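You operate a simulated robot arm through the tools that you are given. There is no shell and no other tool. Be economical: measure what you need, move in short steps, check, and stop when the job is done.

You are at the controls of a simulated robot arm. One attempt, no reset.

Task
Switch the hi-fi off and brush the dust off the disc player.
Fine: stop the disc, then power off before you brush; soft brush back in its place. Set down upright: soft brush. What is to be rubbed or washed off counts as gone when no trace of it is left.
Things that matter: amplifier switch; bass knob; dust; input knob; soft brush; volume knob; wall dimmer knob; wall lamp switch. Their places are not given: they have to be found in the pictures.

Only the result counts: the job must be done as asked and must still hold three seconds after the hand-in. Knocking over, shifting, dropping, spilling or breaking anything else fails it.

Robot
A 7-joint arm with a two-finger parallel gripper, fixed in place. Base frame: the origin is at the foot of the arm, x ahead of it, y to its left, z up; the work surface is at about z = 0.977. Units: m, degrees, N and s.
With the tool pointing down near the work surface it reaches from about 0.2 to 0.68 m from the base axis. Its first joint turns from -66.0 to 66.0 degrees. Payload 2.4 kg.
The TCP is the grasp point between the finger pads, 0.03 m short of the fingertips. In the tool frame z runs along the fingers and y along their closing line. The gripper opens to 0.094 m. The fingers are 0.028 m wide and 0.01 m thick; the gripper's body (0.05 by 0.096 m) begins 0.055 m behind the TCP.
Orientation is that of the tool frame in the base frame, as a unit quaternion [x, y, z, w]. With the fingers straight down and closing along the base's y, the tool's x points along the base's -x, its y along +y and its z along -z.

Tools
- The arm moves only by the tool play_rows. Its argument "steps" is a list of rows, each an object of numbers (a shift or turn left out is 0, a gripper value left out holds the last): "x", "y", "z": the shift along the tool's x, y, z in units of 30 mm (1.0 is 30 mm); "wx", "wy", "wz": the turn, a rotation vector about the tool's x, y, z in units of 4 degrees (1.0 is 4 degrees). In form: [{"x": .., "y": .., "z": .., "wx": .., "wy": .., "wz": ..}, ...]. A call has 1 to 8 rows; each row shifts and turns the commanded pose from where the row before left it, along the tool's axes as they then stand. "jaw" is the opening, from 0 (shut) to 1 (fully open), set as the call begins (left out, the last holds). A call with a number of a shift or a turn outside -1 to 1 is refused whole. Each row takes 0.2 s and may step no farther than 0.05 m and 8.6 degrees from the row before; otherwise, or with a gripper value out of range, the whole call is refused. Where a pose cannot be reached the arm comes as near as it can. A force on the tool above 40 N (or 10 N above the force at the start of the call, whichever is more), or a blocked arm, ends the call early, and 0.2 s more pass. Each finger travels about 0.153 m/s and halts on what it meets, pressing with about 22 N; the grip force reading is that of the motor and also rises with nothing between the fingers. The clock runs only during rows and for 0.2 s after the last one: add rows that do not move to give the fingers time. It gives the time, the measured TCP pose, the force on the tool (base axes), the opening and the grip force at its end, in the units of the frame above (readings bear some noise), with the torque about the TCP (base axes, N m) and any sound that the robot's microphone picked up, and new pictures: "pictures" is both (left out), scene, wrist or none.
- Cameras (640 x 400 px; columns grow to the right, rows downward): "scene" is fixed at [0.0393, 0.4714, 1.4642]; the picture's right is [-0.64, -0.77, 0.00], its down [-0.32, 0.27, -0.91] and it looks along [0.70, -0.58, -0.42] (base axes); focal length 352 px, centre (320, 200). "wrist" rides on the gripper at [0.076, 0.014, -0.103] in the tool frame; the picture's right is [-0.18, 0.98, 0.00], its down [-0.75, -0.14, -0.64] and it looks along [-0.63, -0.12, 0.77] (tool axes); focal length 243 px, centre (320, 200).
- locate(camera, pixels): for up to 12 pixels [column, row] of the newest picture of that camera ("zoom" is the newest enlarged one), the place [x, y, z] in the base frame of the surface seen there, good to about 0.002 m, but the place of the scene camera against the robot may be out by one fixed shift of up to 0.018 m in any direction. It takes no simulated time.
- close_up(camera, box): a new picture of the part [left, top, right, bottom] of that camera's present view, enlarged. It takes no simulated time.
- sign_off(): hands the job in; it is judged then, once.

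Go step by step. Measure first, check grasps and placings, and put right what went wrong. The budget is 80 turns and 200 pictures, counting those below and the enlarged ones. Unless the task says otherwise, let go and move clear before handing in, and close with one line.

The tools are called after "Emit:" as a command line: name --argument value ..., lists and objects as JSON in quotes. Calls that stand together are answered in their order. play_rows: Moves the arm, as the interface text tells. Its arguments: {"type":"object","properties":{"steps":{"type":"array","items":{"type":"object","properties":{"x":{"type":"number"},"y":{"type":"number"},"z":{"type":"number"},"wx":{"type":"number"},"wy":{"type":"number"},"wz":{"type":"number"}}}},"jaw":{"type":"number"},"pictures":{"type":"string","enum":["both","scene","wrist","none"]}},"required":["steps"]} The other tools are called the same way: locate (camera, pixels) gives the place of the surface under pixels of a picture; close_up (camera, box) takes an enlarged picture of a part of a camera's view; sign_off () hands the job in.

At the start:

```text
clock: 0.0
ee_pos: [0.4553, -0.0456, 1.2819]
tool_rot: [0.001, 1.0, 0.0, 0.0]
contact_force: [-0.4, -0.1, -0.2]
moment: [0.01, 0.02, 0.0]
width: 0.0941
grip_force: 0.2
```

scene: 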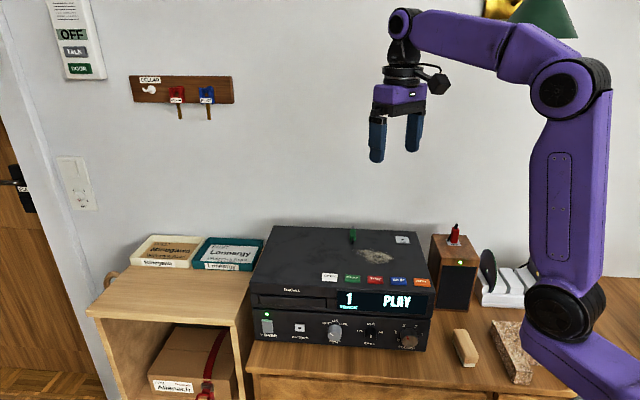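
wrist: 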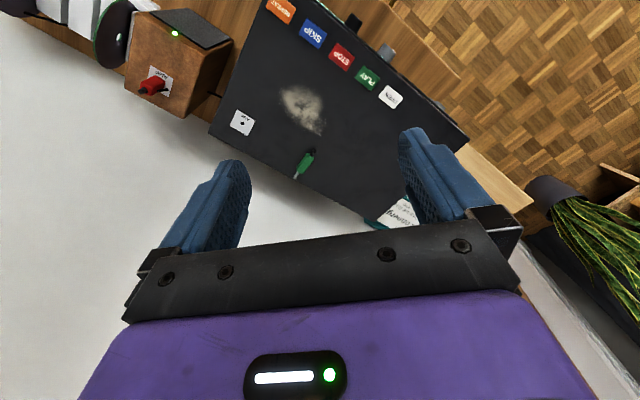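

The hi-fi sits around scene (340,290), with dust at about (375,256) and coloured buttons on the top. I'll enlarge the main areas before moving.

Emit:
close_up --camera "scene" --box '[240, 220, 440, 355]'

Emit:
close_up --camera "scene" --box '[420, 210, 620, 400]'

Emit:
close_up --camera "wrist" --box '[100, 0, 480, 230]'

Emit:
close_up --camera "scene" --box '[40, 0, 260, 220]'

```text
2.96 times, centred on (340, 288) of scene
```

zoom: 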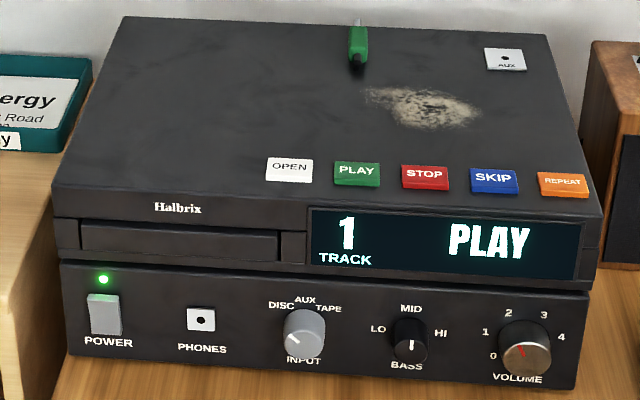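

```text
2.11 times, centred on (520, 305) of scene
```

zoom: 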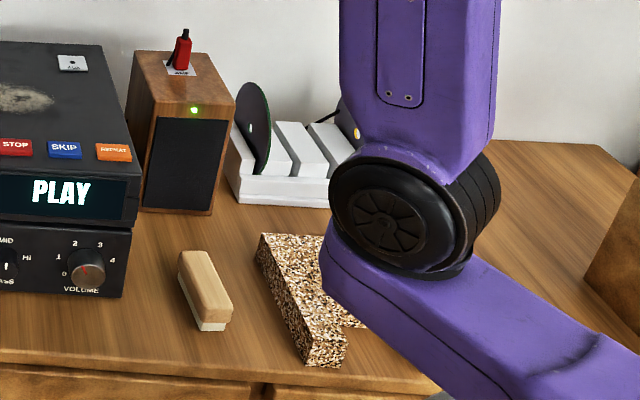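

```text
1.68 times, centred on (290, 115) of wrist
```

zoom: 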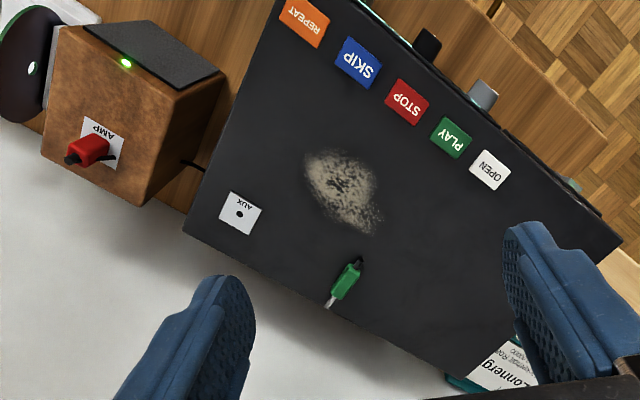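

```text
1.82 times, centred on (150, 110) of scene
```

zoom: 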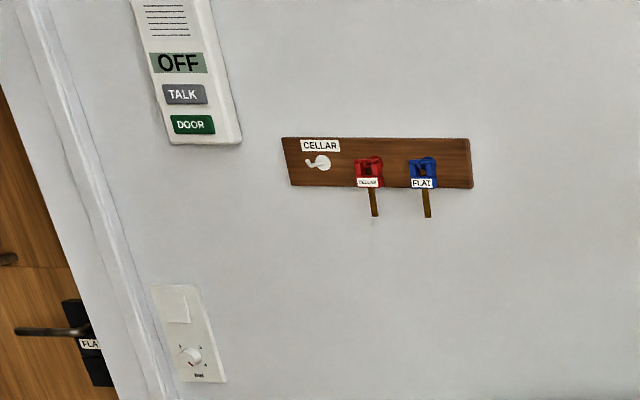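

The brush is the light wooden block near scene (465,347). STOP is at wrist (341,57) and the POWER rocker at scene (267,326). I'll measure these in both cameras to find the scene shift.

Emit:
locate --camera "wrist" --pixels '[[341, 57], [371, 78], [313, 34], [301, 105], [280, 90], [325, 135], [242, 122], [305, 163], [210, 134], [268, 2], [468, 138], [386, 52]]'

Emit:
locate --camera "scene" --pixels '[[375, 280], [353, 279], [398, 282], [402, 240], [267, 326], [265, 318], [268, 332], [463, 338], [458, 331], [472, 353], [467, 365], [459, 356]]'

Emit:
close_up --camera "scene" --box '[440, 310, 500, 380]'

Emit:
close_up --camera "scene" --box '[250, 300, 310, 350]'

```text
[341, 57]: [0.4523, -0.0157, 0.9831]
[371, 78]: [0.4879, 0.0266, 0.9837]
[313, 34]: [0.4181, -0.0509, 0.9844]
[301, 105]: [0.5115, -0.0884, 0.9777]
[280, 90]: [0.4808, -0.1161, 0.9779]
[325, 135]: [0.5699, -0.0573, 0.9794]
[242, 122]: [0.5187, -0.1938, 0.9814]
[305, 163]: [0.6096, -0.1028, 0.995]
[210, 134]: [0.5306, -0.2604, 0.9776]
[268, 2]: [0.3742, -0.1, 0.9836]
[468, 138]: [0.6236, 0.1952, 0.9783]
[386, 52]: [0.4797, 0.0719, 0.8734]
```

```text
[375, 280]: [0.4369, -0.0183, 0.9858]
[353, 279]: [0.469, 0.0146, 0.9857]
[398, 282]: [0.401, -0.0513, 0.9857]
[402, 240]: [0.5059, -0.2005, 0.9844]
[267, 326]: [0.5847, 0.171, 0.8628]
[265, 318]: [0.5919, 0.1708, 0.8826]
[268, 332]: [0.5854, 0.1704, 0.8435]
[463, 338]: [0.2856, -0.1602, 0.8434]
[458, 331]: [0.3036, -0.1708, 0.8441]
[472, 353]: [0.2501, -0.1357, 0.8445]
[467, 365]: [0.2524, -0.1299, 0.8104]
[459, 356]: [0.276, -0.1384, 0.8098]
```

```text
5.71 times, centred on (470, 345) of scene
```

zoom: 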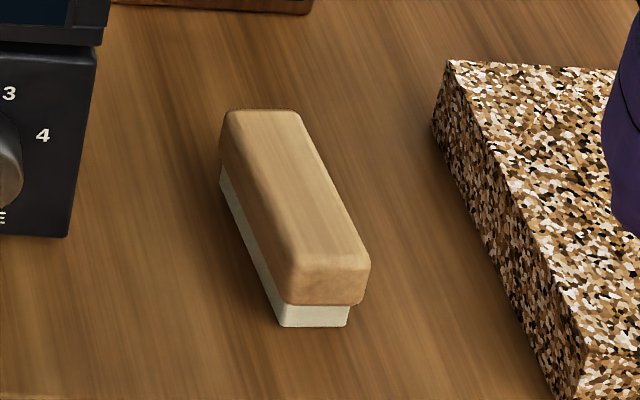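

```text
8.00 times, centred on (280, 325) of scene
```

zoom: 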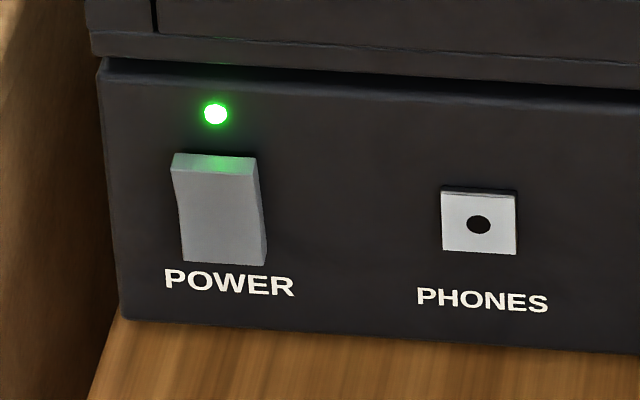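

Scene-to-wrist shift is about (+0.016, +0.006, -0.002). I'll close the jaw and move down above STOP (0.452, -0.016, 0.983), and also measure the space around the POWER switch.

Emit:
play_rows --jaw 0 --steps '[{"y": 1.0, "x": 0.1, "z": 0.5}, {"z": 1}, {"z": 1}, {"z": 1}, {"z": 1}, {"z": 1}, {"z": 1}, {"z": 0.5}]'

Emit:
locate --camera "scene" --pixels '[[246, 300], [238, 325], [90, 310], [250, 345], [248, 366], [400, 375], [262, 345], [255, 290], [335, 330], [427, 350], [485, 345], [520, 350]]'

```text
clock: 1.8
ee_pos: [0.4529, -0.0167, 1.0734]
tool_rot: [0.0, 1.0, 0.001, 0.001]
contact_force: [0.3, -0.3, 0.2]
moment: [-0.02, 0.02, -0.02]
width: 0.0
grip_force: 22.2
```

scene: 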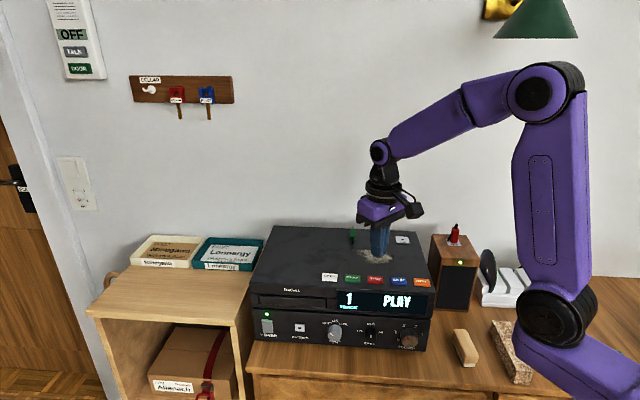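
wrist: 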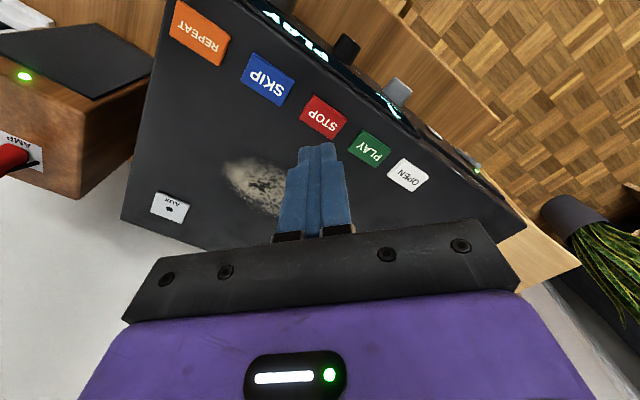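

```text
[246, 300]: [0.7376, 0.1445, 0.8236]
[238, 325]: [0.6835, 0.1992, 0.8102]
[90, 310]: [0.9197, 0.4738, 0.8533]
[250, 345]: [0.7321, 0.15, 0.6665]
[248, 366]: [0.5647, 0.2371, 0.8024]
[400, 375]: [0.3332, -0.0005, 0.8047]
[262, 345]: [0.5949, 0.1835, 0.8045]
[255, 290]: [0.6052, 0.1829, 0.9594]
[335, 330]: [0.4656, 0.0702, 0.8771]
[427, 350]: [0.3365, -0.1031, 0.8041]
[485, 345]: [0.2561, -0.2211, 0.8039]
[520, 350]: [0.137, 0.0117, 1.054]
```

The closed fingers are at z 1.073, with STOP at wrist (323,116). I'll re-measure it from closer.

Emit:
locate --camera "wrist" --pixels '[[323, 116], [323, 96], [344, 118], [300, 118], [370, 150], [270, 78], [170, 207], [398, 90], [345, 46], [478, 170]]'

Emit:
locate --camera "scene" --pixels '[[375, 280], [353, 279], [398, 282], [402, 240], [422, 283], [329, 277]]'

Emit:
close_up --camera "wrist" --box '[200, 40, 440, 190]'

```text
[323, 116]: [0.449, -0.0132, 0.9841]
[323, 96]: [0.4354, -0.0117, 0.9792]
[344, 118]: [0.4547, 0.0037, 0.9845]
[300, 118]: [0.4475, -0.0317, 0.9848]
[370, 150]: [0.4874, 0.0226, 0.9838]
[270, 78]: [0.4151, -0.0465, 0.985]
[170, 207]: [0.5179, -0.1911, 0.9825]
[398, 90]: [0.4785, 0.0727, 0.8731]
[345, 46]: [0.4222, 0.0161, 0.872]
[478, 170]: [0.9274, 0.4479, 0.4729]
```

```text
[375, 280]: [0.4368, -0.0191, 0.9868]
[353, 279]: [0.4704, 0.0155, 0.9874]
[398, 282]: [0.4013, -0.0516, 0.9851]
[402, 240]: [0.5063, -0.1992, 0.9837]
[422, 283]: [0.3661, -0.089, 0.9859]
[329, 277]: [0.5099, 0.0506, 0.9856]
```

```text
2.67 times, centred on (320, 115) of wrist
```

zoom: 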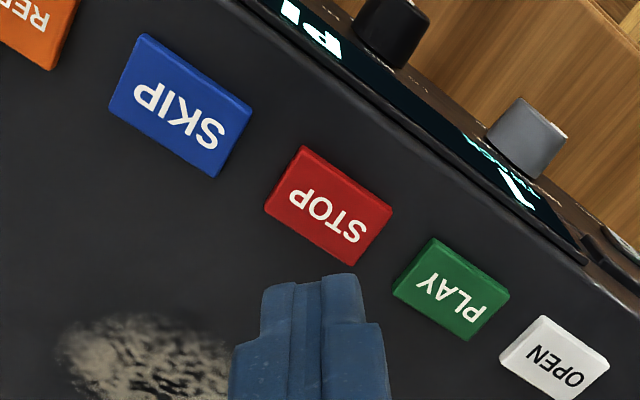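

STOP's centre is about (0.451, -0.014, 0.985). I'll descend to just touching, then press in small steps.

Emit:
play_rows --steps '[{"z": 1, "y": 0.09, "x": 0.06}, {"z": 0.8}, {"z": 0.1}, {"z": 0.1}, {"z": 0.1}]'

```text
clock: 3.0
ee_pos: [0.452, -0.0136, 1.0095]
tool_rot: [0.0, 1.0, 0.0, 0.001]
contact_force: [0.8, 1.4, 3.0]
moment: [0.02, 0.02, -0.03]
width: 0.0
grip_force: 22.0
heard: click
```

scene: 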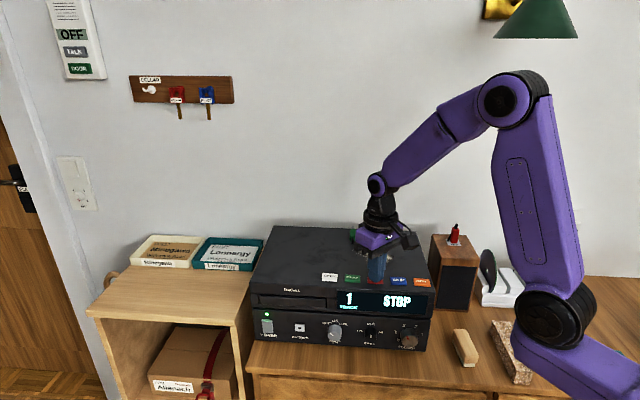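
wrist: 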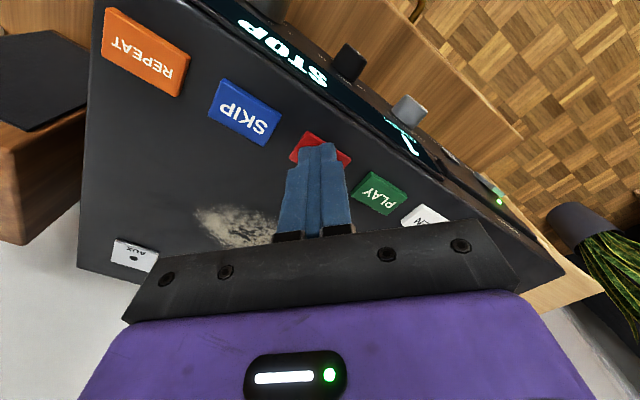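

The display now reads STOP. I'll retreat upward and yaw so that the tool lines up with the front face.

Emit:
play_rows --pictures "none" --steps '[{"z": -1}, {"z": -1, "wz": 1}, {"z": -1, "wz": 1}, {"z": -1, "wz": 1}, {"z": -1, "wz": 1}, {"wz": 1}, {"wz": 1}, {"wz": 1}]'

Emit:
play_rows --steps '[{"wz": 1}, {"wz": 1}, {"wz": 1}, {"x": 0.8, "y": 1, "wy": -1}, {"x": 0.8, "y": 1, "wy": -1}, {"x": 0.8, "y": 1, "wy": -1}, {"x": 0.8, "y": 1, "wy": -1}, {"x": 0.8, "y": 1, "wy": -1}]'

```text
clock: 4.8
ee_pos: [0.4521, -0.0139, 1.1586]
tool_rot: [0.242, 0.97, 0.0, -0.001]
contact_force: [0.2, 0.6, -0.6]
moment: [-0.01, 0.01, -0.01]
width: 0.0
grip_force: 22.0
```

```text
clock: 6.6
ee_pos: [0.4561, 0.177, 1.1416]
tool_rot: [0.336, 0.926, -0.06, 0.164]
contact_force: [1.6, -0.4, -0.3]
moment: [0.02, -0.01, 0.01]
width: 0.0
grip_force: 22.2
```

scene: 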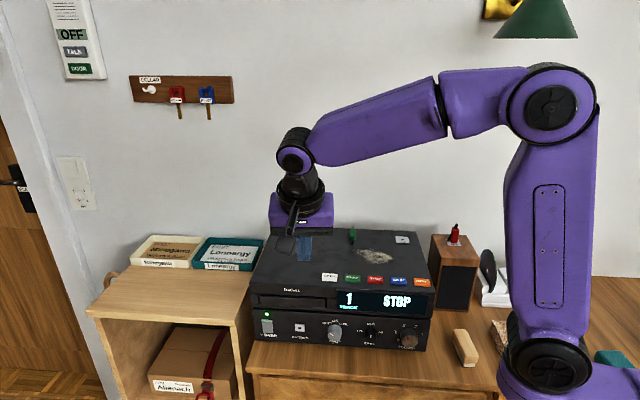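
wrist: 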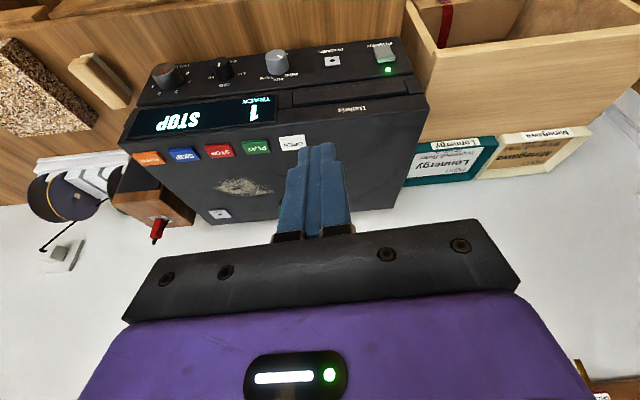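

The wrist picture now shows the front panel, with POWER at wrist (385,55). I'll enlarge and measure it.

Emit:
close_up --camera "wrist" --box '[320, 20, 440, 95]'

Emit:
locate --camera "wrist" --pixels '[[385, 55], [383, 48], [387, 60], [388, 70], [332, 62], [276, 62], [408, 45], [425, 110], [430, 45], [150, 90], [345, 112], [115, 80]]'

```text
5.33 times, centred on (380, 58) of wrist
```

zoom: 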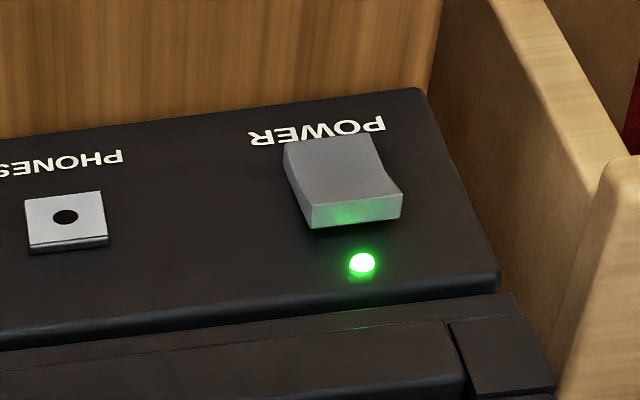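

```text
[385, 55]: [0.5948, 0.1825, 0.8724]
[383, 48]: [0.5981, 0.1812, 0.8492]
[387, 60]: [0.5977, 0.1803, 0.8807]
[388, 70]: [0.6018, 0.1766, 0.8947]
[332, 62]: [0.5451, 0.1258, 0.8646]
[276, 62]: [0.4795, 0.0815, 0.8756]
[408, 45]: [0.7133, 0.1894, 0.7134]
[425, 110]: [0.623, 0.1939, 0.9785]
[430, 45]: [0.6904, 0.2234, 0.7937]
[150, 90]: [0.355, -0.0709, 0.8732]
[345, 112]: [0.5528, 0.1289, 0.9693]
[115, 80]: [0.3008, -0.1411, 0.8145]
```

I need the rocker's profile, so I'll sample its face and the panel in the enlarged view.

Emit:
locate --camera "zoom" --pixels '[[330, 145], [335, 155], [338, 165], [341, 175], [344, 185], [347, 195], [350, 203], [353, 215], [355, 240], [230, 180], [210, 130], [250, 240]]'

```text
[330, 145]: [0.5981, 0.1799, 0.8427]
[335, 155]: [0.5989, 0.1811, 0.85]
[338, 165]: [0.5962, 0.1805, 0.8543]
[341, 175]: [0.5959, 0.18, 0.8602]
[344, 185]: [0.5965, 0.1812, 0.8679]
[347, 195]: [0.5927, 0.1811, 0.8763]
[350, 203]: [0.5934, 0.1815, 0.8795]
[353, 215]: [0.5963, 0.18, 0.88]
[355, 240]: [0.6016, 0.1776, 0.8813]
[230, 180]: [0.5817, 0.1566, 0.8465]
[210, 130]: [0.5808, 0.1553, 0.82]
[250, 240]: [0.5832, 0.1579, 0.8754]
```

The rocker's top half stands out about 7 mm at z ≈ 0.876, so that is the half to press, at roughly (0.594, 0.181, 0.874). I'll tilt to 60° and line up sideways.

Emit:
play_rows --pictures "none" --steps '[{"y": 0.5, "wy": -1}, {"y": 0.5, "wy": -1}, {"y": 0.5, "wy": -1}, {"y": 0.5, "wy": -1}, {"y": 0.5, "wy": -1}, {"y": 0.5, "wy": -1}, {"wy": -1}, {"wy": -1}]'

Emit:
play_rows --steps '[{"wy": -1}, {"wy": -1}]'

```text
clock: 8.4
ee_pos: [0.5142, 0.2463, 1.1422]
tool_rot: [0.307, 0.844, -0.15, 0.413]
contact_force: [0.6, 0.4, -0.3]
moment: [-0.02, -0.03, 0.0]
width: 0.0
grip_force: 21.6
```

```text
clock: 9.0
ee_pos: [0.5153, 0.2463, 1.1434]
tool_rot: [0.296, 0.813, -0.171, 0.471]
contact_force: [-0.6, -0.8, -0.4]
moment: [0.03, 0.02, -0.02]
width: 0.0
grip_force: 22.4
```

scene: 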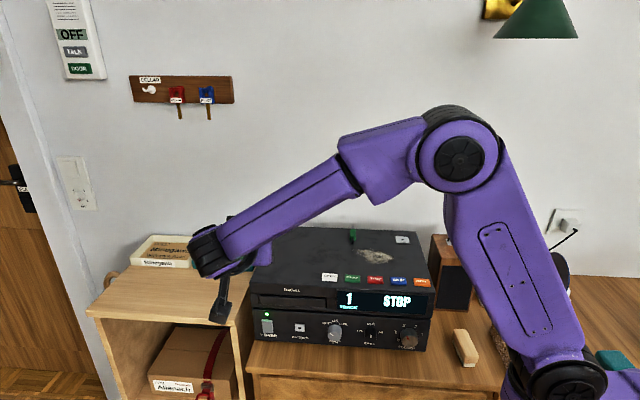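
wrist: 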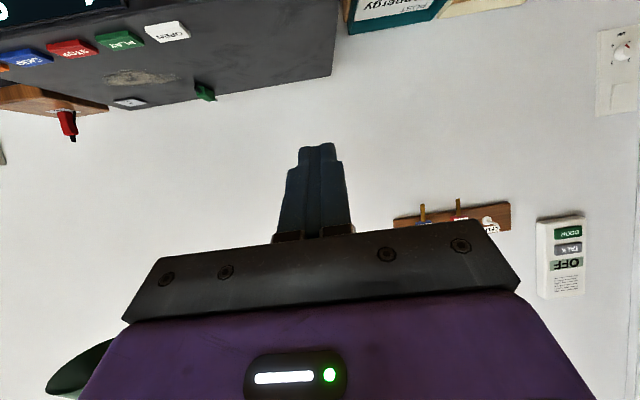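

Orientation is right (yaw 40°, tilt 60°) and it is laterally aligned. I'll descend straight down in front of the panel.

Emit:
play_rows --pictures "none" --steps '[{"x": 0.95, "z": 0.55}, {"x": 0.95, "z": 0.55}, {"x": 0.95, "z": 0.55}, {"x": 0.95, "z": 0.55}]'

Emit:
play_rows --steps '[{"x": 0.95, "z": 0.55}, {"x": 0.95, "z": 0.55}, {"x": 0.95, "z": 0.55}, {"x": 0.95, "z": 0.55}]'

```text
clock: 10.0
ee_pos: [0.5159, 0.246, 1.0079]
tool_rot: [0.296, 0.814, -0.17, 0.47]
contact_force: [-0.2, 0.5, 0.0]
moment: [-0.02, -0.01, -0.04]
width: 0.0003
grip_force: 22.0
```

```text
clock: 11.0
ee_pos: [0.5144, 0.2477, 0.8777]
tool_rot: [0.296, 0.813, -0.171, 0.471]
contact_force: [-0.4, 0.4, 0.7]
moment: [0.0, -0.03, 0.0]
width: 0.0003
grip_force: 22.0
```

scene: 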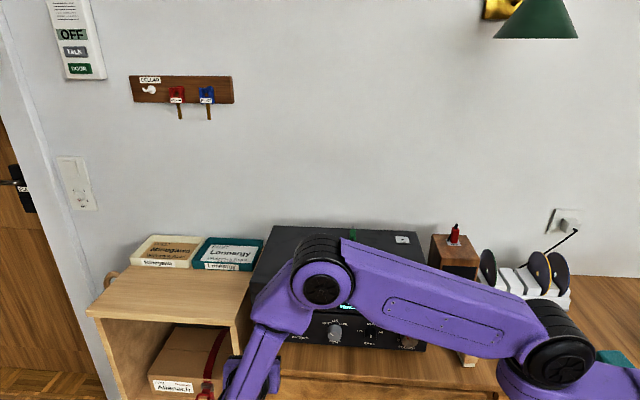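
wrist: 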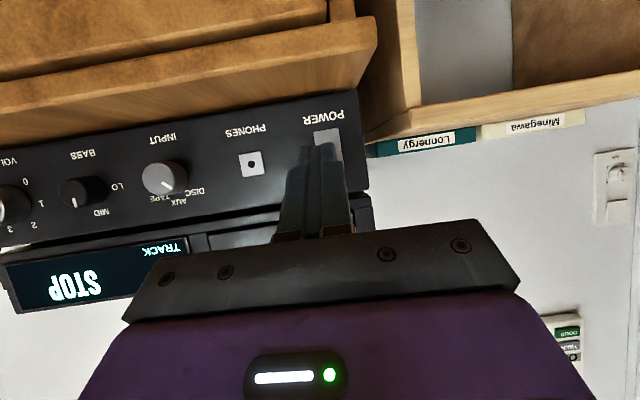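

Out of contact with the rocker just ahead of the fingertips, at wrist (330,138). I'll check the lateral alignment up close.

Emit:
close_up --camera "wrist" --box '[270, 90, 390, 200]'

Emit:
locate --camera "wrist" --pixels '[[327, 134], [338, 134], [317, 134], [340, 155], [318, 150], [342, 115]]'

```text
3.64 times, centred on (330, 145) of wrist
```

zoom: 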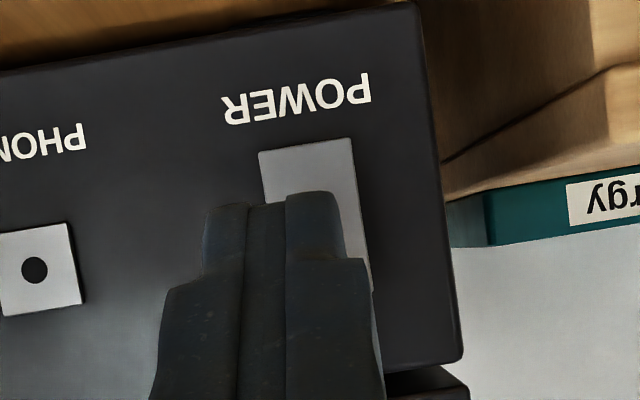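

```text
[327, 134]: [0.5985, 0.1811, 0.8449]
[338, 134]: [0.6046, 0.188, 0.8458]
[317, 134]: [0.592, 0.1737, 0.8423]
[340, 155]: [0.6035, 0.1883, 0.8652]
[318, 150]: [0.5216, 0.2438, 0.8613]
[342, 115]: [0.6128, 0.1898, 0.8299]
```

Aligned within about 3 mm. I'll advance horizontally to near contact, then press in small steps.

Emit:
play_rows --steps '[{"z": 0.83, "x": -0.56, "y": 0.07}, {"z": 0.866, "x": -0.5}, {"z": 0.0866, "x": -0.05}, {"z": 0.0866, "x": -0.05}, {"z": 0.0866, "x": -0.05}]'

```text
clock: 12.2
ee_pos: [0.5696, 0.2042, 0.8796]
tool_rot: [0.296, 0.813, -0.172, 0.47]
contact_force: [0.2, 0.5, 0.9]
moment: [0.0, -0.02, -0.04]
width: 0.0003
grip_force: 22.0
```

scene: 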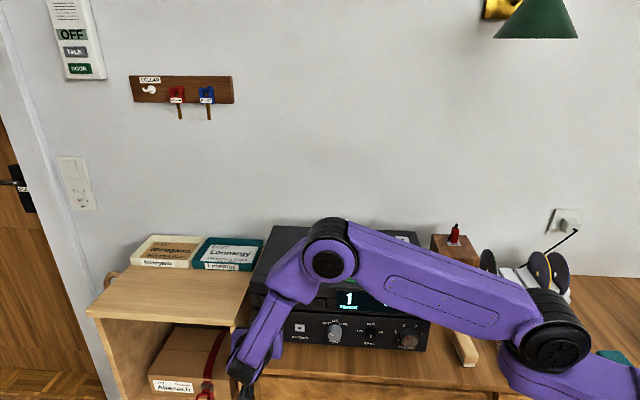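
wrist: 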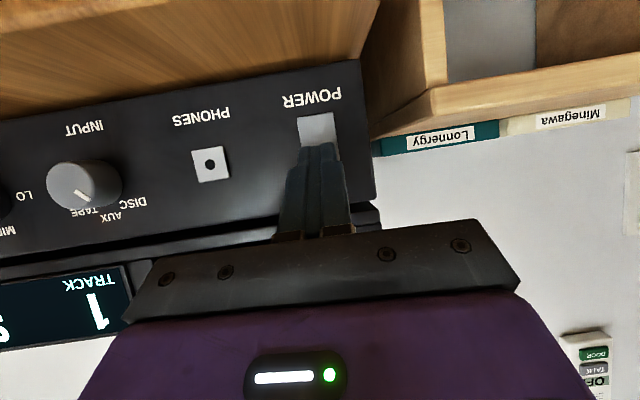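

No contact yet and the tip is at the rocker's surface. I'll continue with 2 mm steps.

Emit:
play_rows --pictures "wrist" --steps '[{"z": 0.058, "x": -0.033}, {"z": 0.058, "x": -0.033}, {"z": 0.058, "x": -0.033}]'

```text
clock: 13.0
ee_pos: [0.5719, 0.2013, 0.8805]
tool_rot: [0.294, 0.815, -0.17, 0.47]
contact_force: [-20.0, 6.6, 5.2]
moment: [-0.15, -0.02, -0.42]
width: 0.0003
grip_force: 22.3
```

wrist: 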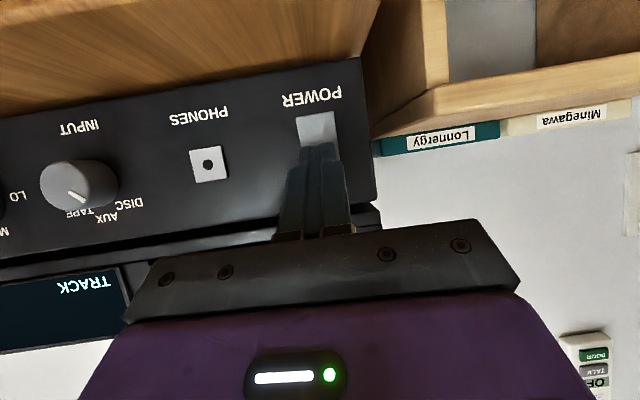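

The force is 20 N and the "1" on the display is gone. I'll back off and check.

Emit:
play_rows --steps '[{"z": -0.5, "x": 0.29}, {"z": -0.866, "x": 0.5}, {"z": -0.866, "x": 0.5}, {"z": -0.55, "x": -0.95}, {"z": -0.55, "x": -0.95}, {"z": -0.55, "x": -0.95}, {"z": -0.55, "x": -0.95}]'

Emit:
close_up --camera "wrist" --box '[220, 0, 440, 150]'

```text
clock: 14.6
ee_pos: [0.5139, 0.2498, 1.0128]
tool_rot: [0.295, 0.814, -0.171, 0.47]
contact_force: [0.5, -0.1, 0.2]
moment: [0.0, -0.02, 0.02]
width: 0.0
grip_force: 21.4
```

scene: 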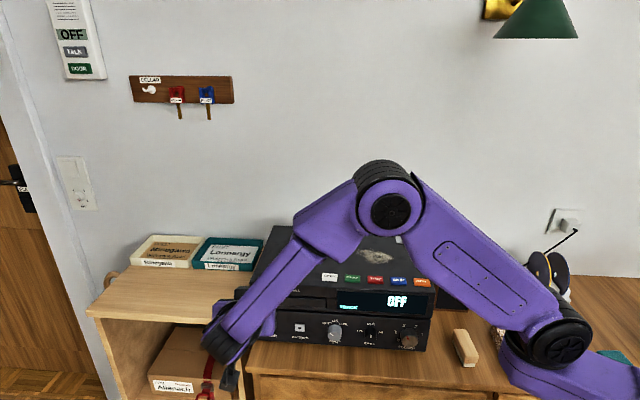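
wrist: 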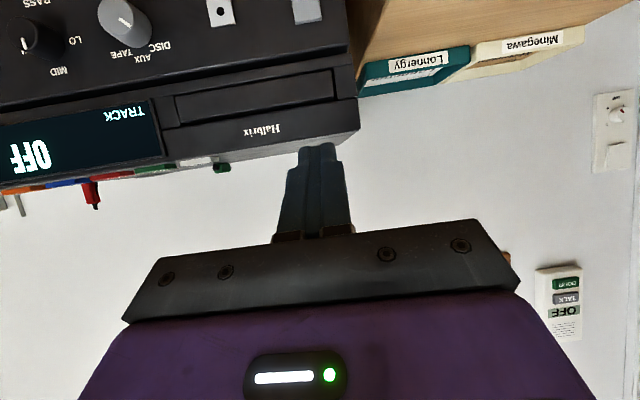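

```text
2.67 times, centred on (330, 75) of wrist
```

zoom: 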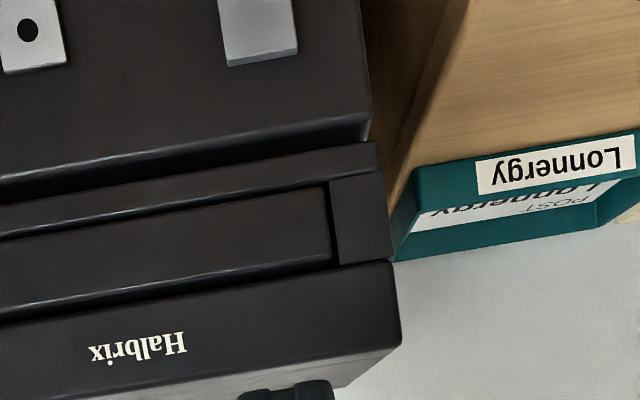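

Display reads OFF. Now I'll raise and untilt on the way to the brush.

Emit:
play_rows --pictures "none" --steps '[{"z": -0.55, "x": -0.95}, {"z": -0.55, "x": -0.95}, {"z": -0.55, "x": -0.95}, {"z": -0.55, "x": -0.95}, {"wy": 1}, {"wy": 1}, {"wy": 1}, {"wy": 1}]'

Emit:
play_rows --pictures "none" --steps '[{"wy": 1}, {"wy": 1}, {"wy": 1}, {"wy": 1}, {"wy": 1}, {"wy": 1}, {"wy": 1}, {"wy": 1}]'

Emit:
play_rows --jaw 1 --steps '[{"wy": 1}, {"wy": 1}, {"wy": 1}, {"y": -1}, {"y": -1}, {"y": -1}, {"y": -1}, {"y": -1}]'

```text
clock: 16.4
ee_pos: [0.5158, 0.2487, 1.1435]
tool_rot: [0.317, 0.871, -0.128, 0.352]
contact_force: [-0.3, -0.8, 0.2]
moment: [-0.02, 0.02, 0.0]
width: 0.0
grip_force: 22.1
```

```text
clock: 18.2
ee_pos: [0.5134, 0.2494, 1.1445]
tool_rot: [0.34, 0.935, -0.035, 0.097]
contact_force: [0.8, 0.5, -0.3]
moment: [0.0, -0.04, 0.01]
width: 0.0003
grip_force: 22.2
```

```text
clock: 20.0
ee_pos: [0.4184, 0.1336, 1.145]
tool_rot: [0.341, 0.94, 0.001, 0.0]
contact_force: [-0.5, 0.3, -0.3]
moment: [-0.04, 0.0, -0.01]
width: 0.0938
grip_force: 0.0
```

scene: 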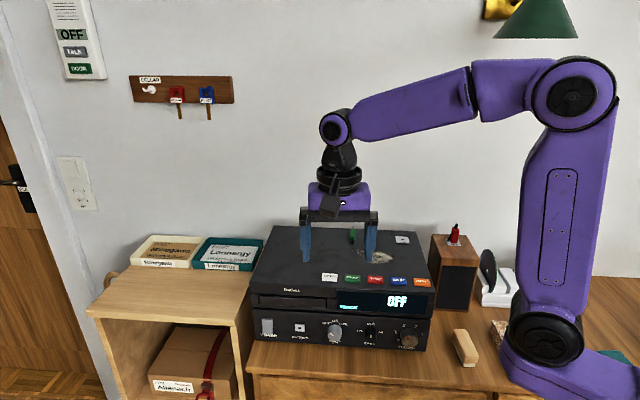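
wrist: 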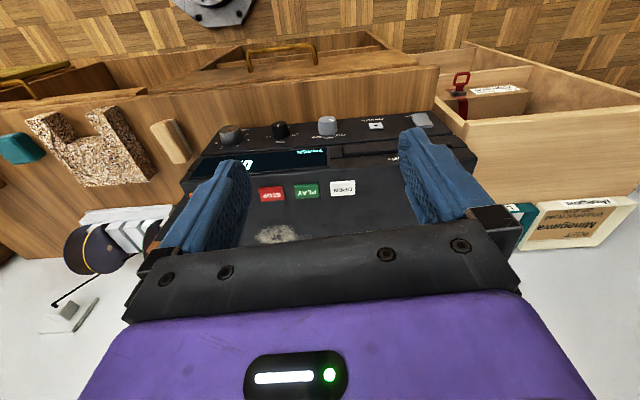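

Two candidate tools are visible in the wrist view: the wooden brush at (172,142) and something teal at (20,148). I'll take a closer look and measure.

Emit:
close_up --camera "wrist" --box '[0, 80, 240, 230]'

Emit:
locate --camera "wrist" --pixels '[[153, 126], [169, 122], [188, 158], [178, 163], [172, 142], [160, 140], [120, 130], [140, 180], [20, 148]]'

Emit:
close_up --camera "scene" --box '[560, 320, 640, 400]'

```text
2.67 times, centred on (120, 155) of wrist
```

zoom: 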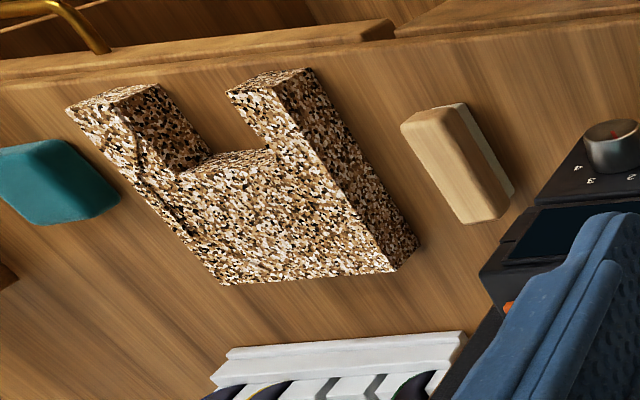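

```text
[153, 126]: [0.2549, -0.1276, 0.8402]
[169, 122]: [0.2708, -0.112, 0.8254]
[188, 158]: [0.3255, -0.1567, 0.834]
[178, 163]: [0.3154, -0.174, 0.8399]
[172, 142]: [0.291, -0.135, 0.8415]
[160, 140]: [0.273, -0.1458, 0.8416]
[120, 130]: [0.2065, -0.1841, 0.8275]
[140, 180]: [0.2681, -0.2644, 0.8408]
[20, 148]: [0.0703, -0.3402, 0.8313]
```

```text
5.00 times, centred on (600, 360) of scene
```

zoom: 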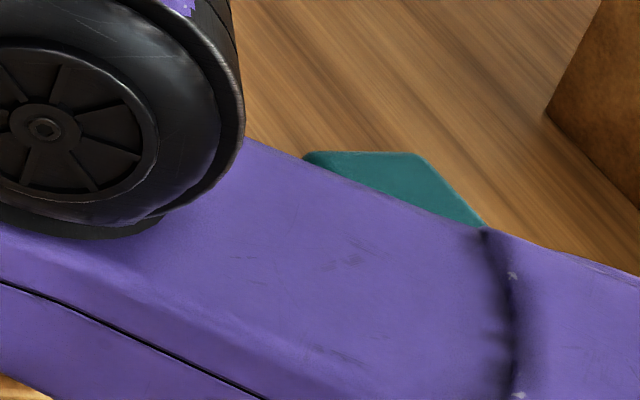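

The wooden block with pale bristles is the soft brush. The teal one is a sponge, and the speckled one a cork block. I'll move above the brush near (0.29, -0.145).

Emit:
play_rows --pictures "none" --steps '[{"y": -1, "x": -0.28}, {"y": -1, "x": -0.28}, {"y": -1, "x": -0.28}, {"y": -1, "x": -0.28}, {"y": -1, "x": -0.28}]'

Emit:
play_rows --steps '[{"y": -1, "x": -0.28}, {"y": -1, "x": -0.28}, {"y": -1, "x": -0.28}, {"y": -1, "x": -0.28}, {"y": -0.9, "x": -0.28}, {"z": 1}, {"z": 1}, {"z": 1}]'

```text
clock: 21.2
ee_pos: [0.3543, -0.0079, 1.1449]
tool_rot: [0.341, 0.94, 0.001, 0.0]
contact_force: [-0.3, -0.7, -0.3]
moment: [0.03, -0.01, 0.01]
width: 0.0941
grip_force: 0.0
```

```text
clock: 23.0
ee_pos: [0.2903, -0.1486, 1.0543]
tool_rot: [0.342, 0.94, 0.0, 0.0]
contact_force: [0.7, -0.2, 0.3]
moment: [0.01, -0.02, 0.02]
width: 0.0942
grip_force: 0.1
```

scene: 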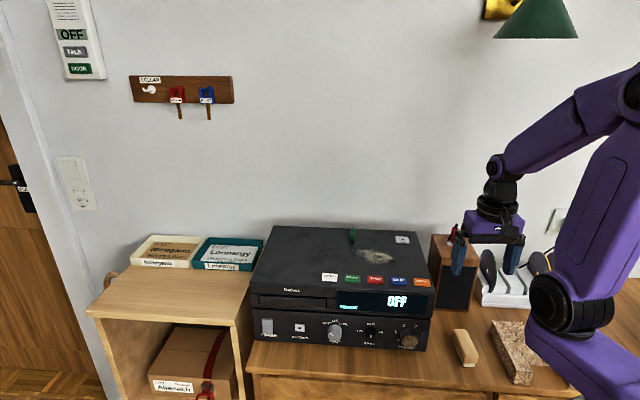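
wrist: 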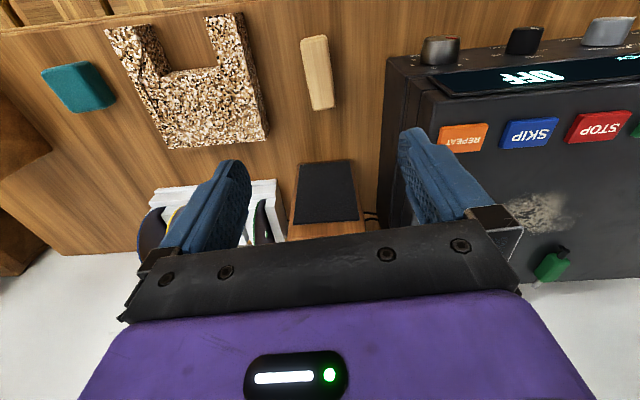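

Now above the brush at wrist (317,72). I'll measure its outline and the neighbouring clearances.

Emit:
close_up --camera "wrist" --box '[240, 20, 400, 120]'

Emit:
locate --camera "wrist" --pixels '[[303, 40], [325, 39], [331, 105], [311, 107], [315, 50], [320, 95], [317, 72], [305, 70], [328, 72], [262, 110], [380, 120], [300, 165]]'

```text
4.00 times, centred on (320, 70) of wrist
```

zoom: 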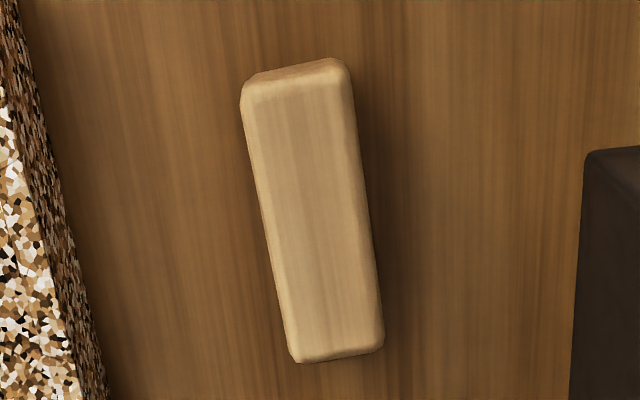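

```text
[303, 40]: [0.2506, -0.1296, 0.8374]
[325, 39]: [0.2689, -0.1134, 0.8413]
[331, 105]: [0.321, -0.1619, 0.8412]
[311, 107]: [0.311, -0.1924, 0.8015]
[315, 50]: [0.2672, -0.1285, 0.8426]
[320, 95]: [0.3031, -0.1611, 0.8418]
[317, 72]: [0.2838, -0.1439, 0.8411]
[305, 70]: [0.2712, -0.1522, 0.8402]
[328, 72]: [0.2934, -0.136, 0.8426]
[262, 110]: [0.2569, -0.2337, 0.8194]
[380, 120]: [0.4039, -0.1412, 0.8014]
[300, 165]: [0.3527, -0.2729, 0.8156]
```

I need the brush's yaw more exactly, so I'll sample its top edges in the enlarged view.

Emit:
locate --camera "zoom" --pixels '[[256, 120], [266, 180], [276, 240], [288, 310], [340, 100], [349, 170], [359, 240], [368, 310], [300, 95], [330, 340]]'

```text
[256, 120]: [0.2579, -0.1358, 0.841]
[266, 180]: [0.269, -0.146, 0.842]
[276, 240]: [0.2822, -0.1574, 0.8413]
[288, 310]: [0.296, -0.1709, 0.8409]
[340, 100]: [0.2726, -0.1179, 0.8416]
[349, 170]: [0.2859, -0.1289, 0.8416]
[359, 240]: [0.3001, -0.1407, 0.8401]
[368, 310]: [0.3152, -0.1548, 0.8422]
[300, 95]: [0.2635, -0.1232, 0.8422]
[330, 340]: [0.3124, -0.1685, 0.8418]
```

Brush axis is about -42°, centre (0.286, -0.146), top z 0.8415, desk 0.8015. I'll nudge the alignment and descend with the jaw half open.

Emit:
play_rows --jaw 0.65 --steps '[{"x": 0.18, "wz": 0.5}, {"z": 1}, {"z": 1}, {"z": 1}, {"z": 1}, {"z": 1}, {"z": 0.7}]'

```text
clock: 24.6
ee_pos: [0.2875, -0.1444, 0.8833]
tool_rot: [0.358, 0.934, -0.001, 0.0]
contact_force: [-0.2, -0.2, 0.7]
moment: [0.01, -0.01, -0.02]
width: 0.0612
grip_force: 0.1
```

scene: 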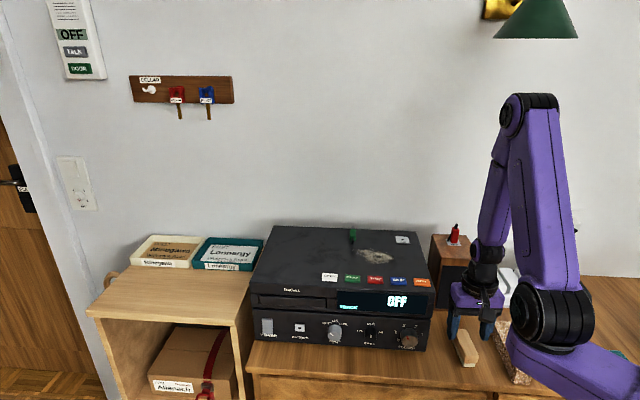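
wrist: 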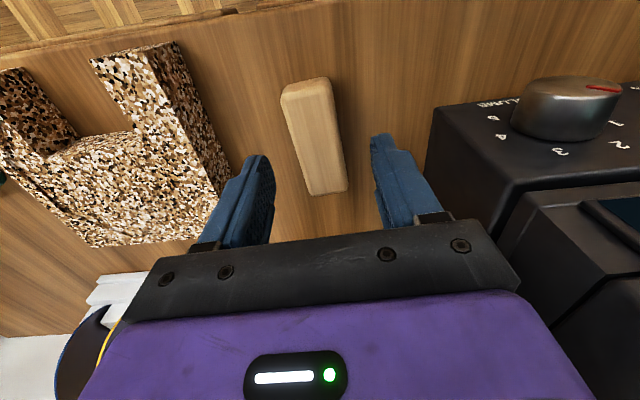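

The fingers straddle the brush line and the brush is centred around wrist (314,137). I'll do one last check of its outline before going down.

Emit:
locate --camera "wrist" --pixels '[[307, 90], [325, 180], [314, 137], [298, 137], [332, 137], [283, 95], [330, 85], [345, 185], [310, 190]]'

```text
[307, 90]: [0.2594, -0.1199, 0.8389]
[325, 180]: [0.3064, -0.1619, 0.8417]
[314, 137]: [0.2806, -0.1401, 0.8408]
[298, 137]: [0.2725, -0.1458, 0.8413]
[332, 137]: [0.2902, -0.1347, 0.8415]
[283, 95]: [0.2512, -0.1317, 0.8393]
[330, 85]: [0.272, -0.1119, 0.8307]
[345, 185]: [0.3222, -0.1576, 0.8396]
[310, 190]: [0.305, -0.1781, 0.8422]
```

Centred to within a millimetre. I'll descend to z 0.8455 and close.

Emit:
play_rows --pictures "none" --steps '[{"z": 0.7}, {"z": 0.54}]'

Emit:
play_rows --jaw 0 --steps '[{}, {}, {}]'

```text
clock: 25.2
ee_pos: [0.2882, -0.1436, 0.8466]
tool_rot: [0.357, 0.934, -0.001, 0.0]
contact_force: [-0.1, 0.1, 0.7]
moment: [0.01, -0.01, 0.05]
width: 0.061
grip_force: 0.2
```

```text
clock: 26.0
ee_pos: [0.2877, -0.1432, 0.848]
tool_rot: [0.358, 0.934, -0.001, 0.0]
contact_force: [0.0, 0.1, 0.5]
moment: [0.02, 0.01, 0.0]
width: 0.0312
grip_force: 21.9
```

scene: 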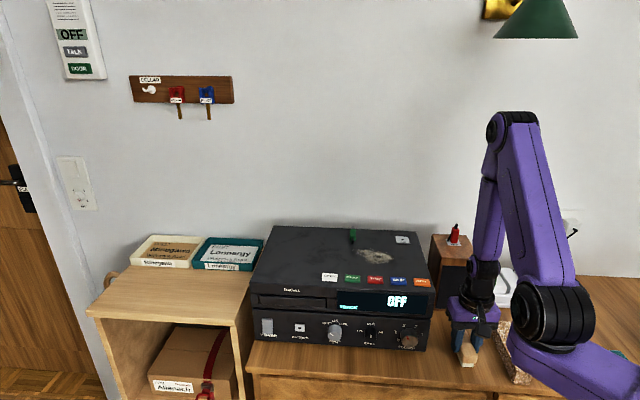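
wrist: 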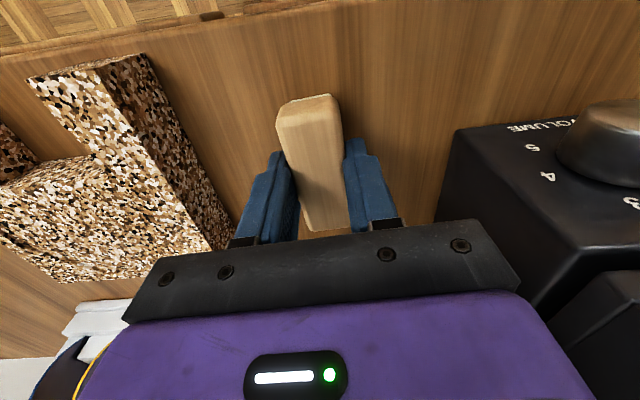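

Gripped, with width 0.0312 m at (0.2879, -0.1434, 0.847). I'll lift straight up.

Emit:
play_rows --pictures "none" --steps '[{"z": -0.3}, {"z": -0.7}, {"z": -1}, {"z": -1}, {"z": -1}, {"z": -1}, {"z": -1}, {"z": -1}]'

Emit:
play_rows --steps '[{"z": -1}, {"z": -1}, {"y": 1, "x": -0.2}, {"y": 1, "x": -0.2}]'

```text
clock: 27.8
ee_pos: [0.2885, -0.1444, 1.0578]
tool_rot: [0.359, 0.933, 0.0, 0.0]
contact_force: [0.2, -0.1, -1.6]
moment: [-0.02, -0.01, 0.01]
width: 0.0314
grip_force: 22.4
```

```text
clock: 28.8
ee_pos: [0.3378, -0.1074, 1.117]
tool_rot: [0.358, 0.934, 0.0, 0.0]
contact_force: [-0.6, 0.3, -0.7]
moment: [0.04, 0.02, 0.0]
width: 0.0313
grip_force: 22.6
```

scene: 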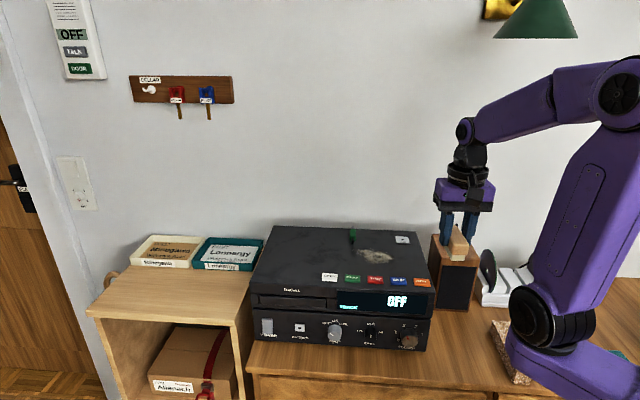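
wrist: 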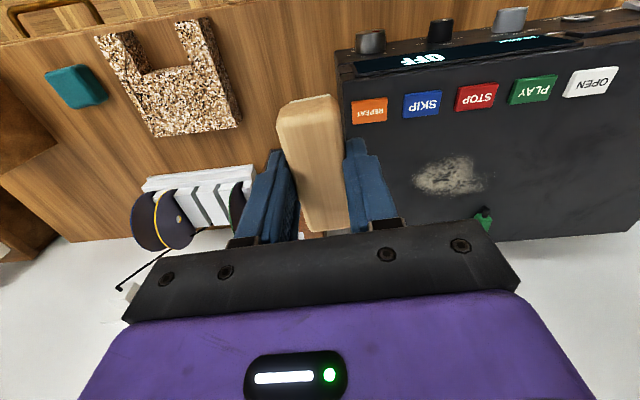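

The brush is held level and the dust is visible at wrist (450,177). I'll measure the dust outline, the buttons, the AUX jack and the green plug.

Emit:
close_up --camera "wrist" --box '[340, 80, 580, 240]'

Emit:
locate --camera "wrist" --pixels '[[411, 182], [430, 160], [450, 155], [473, 168], [488, 186], [450, 196], [425, 192], [450, 175], [484, 212], [478, 108], [355, 210], [480, 222]]'

```text
2.50 times, centred on (460, 160) of wrist
```

zoom: 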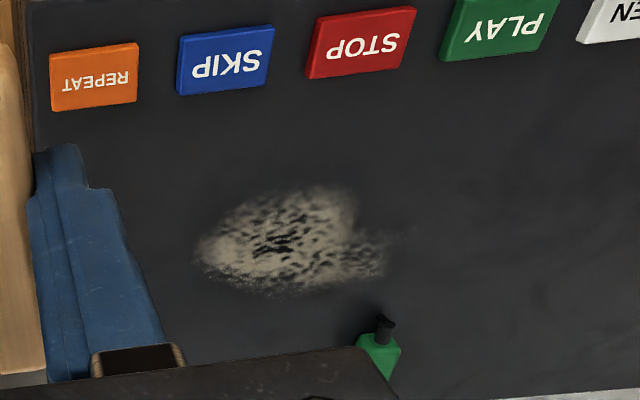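

```text
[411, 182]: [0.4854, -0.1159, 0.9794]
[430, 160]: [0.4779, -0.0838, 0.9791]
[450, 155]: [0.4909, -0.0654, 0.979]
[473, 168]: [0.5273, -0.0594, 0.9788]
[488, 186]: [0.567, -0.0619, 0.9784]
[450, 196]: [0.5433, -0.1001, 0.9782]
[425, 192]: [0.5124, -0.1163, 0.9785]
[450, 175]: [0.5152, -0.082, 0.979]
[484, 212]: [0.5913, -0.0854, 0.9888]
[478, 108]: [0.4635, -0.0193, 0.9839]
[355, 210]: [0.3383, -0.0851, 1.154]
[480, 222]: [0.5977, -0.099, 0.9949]
```

In the player's frame (rotated about 44°), the dust spans f 0.386–0.452 and s 0.262–0.368. The plug tip is near f 0.47, s 0.366. I'll pin the plug down and align the brush to the player at the same time.

Emit:
locate --camera "zoom" --pixels '[[381, 322], [393, 326], [384, 338], [375, 340], [398, 350], [345, 195], [400, 235], [385, 270]]'

Emit:
play_rows --steps '[{"wz": 1, "y": 0.7}, {"x": -0.8, "y": 0.8}, {"x": -0.8, "y": 0.8}, {"x": -0.8, "z": 0.8}, {"x": -0.8, "z": 0.8}]'

```text
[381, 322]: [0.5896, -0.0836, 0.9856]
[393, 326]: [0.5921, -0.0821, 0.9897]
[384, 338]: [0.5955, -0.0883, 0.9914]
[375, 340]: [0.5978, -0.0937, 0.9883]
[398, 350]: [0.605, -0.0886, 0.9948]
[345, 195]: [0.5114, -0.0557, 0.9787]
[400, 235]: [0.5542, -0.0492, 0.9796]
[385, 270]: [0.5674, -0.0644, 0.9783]
```

```text
clock: 30.0
ee_pos: [0.4519, -0.1273, 1.0678]
tool_rot: [0.39, 0.921, 0.0, 0.0]
contact_force: [0.7, -0.2, 0.0]
moment: [0.02, 0.01, -0.05]
width: 0.0314
grip_force: 21.9
```

scene: 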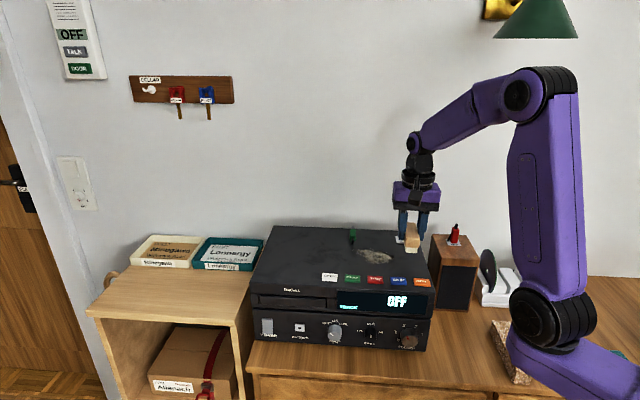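
wrist: 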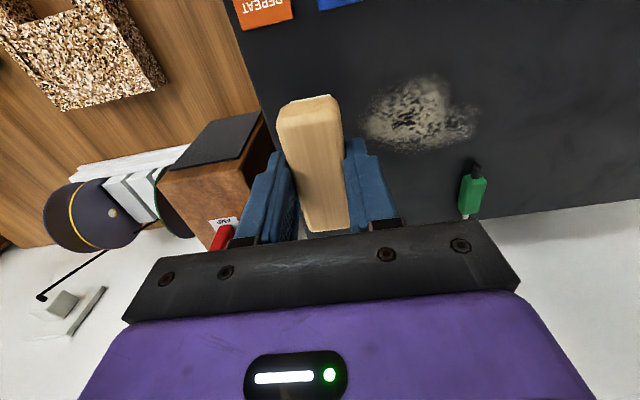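

The brush stands beside the dust at f 0.406, s 0.236. I'll lower it gently until contact.

Emit:
play_rows --pictures "none" --steps '[{"z": 0.8, "x": -0.15}, {"z": 0.5}, {"z": 0.07}, {"z": 0.07}]'

```text
clock: 31.0
ee_pos: [0.4559, -0.1298, 1.0238]
tool_rot: [0.39, 0.921, 0.0, 0.0]
contact_force: [0.4, 0.4, -0.5]
moment: [0.01, 0.01, -0.02]
width: 0.0315
grip_force: 22.2
```

Emit:
play_rows --pictures "wrist" --steps '[{"z": 0.05}, {"z": 0.05}]'

```text
clock: 31.6
ee_pos: [0.4558, -0.1308, 1.0229]
tool_rot: [0.39, 0.921, 0.0, 0.0]
contact_force: [-4.0, 1.8, 14.5]
moment: [-0.07, 0.05, 0.03]
width: 0.0314
grip_force: 21.9
```

wrist: 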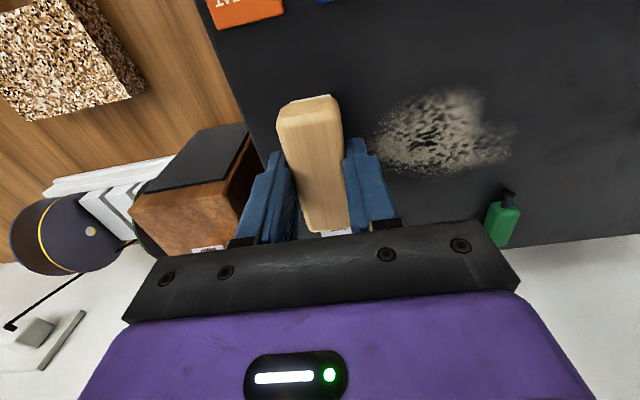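

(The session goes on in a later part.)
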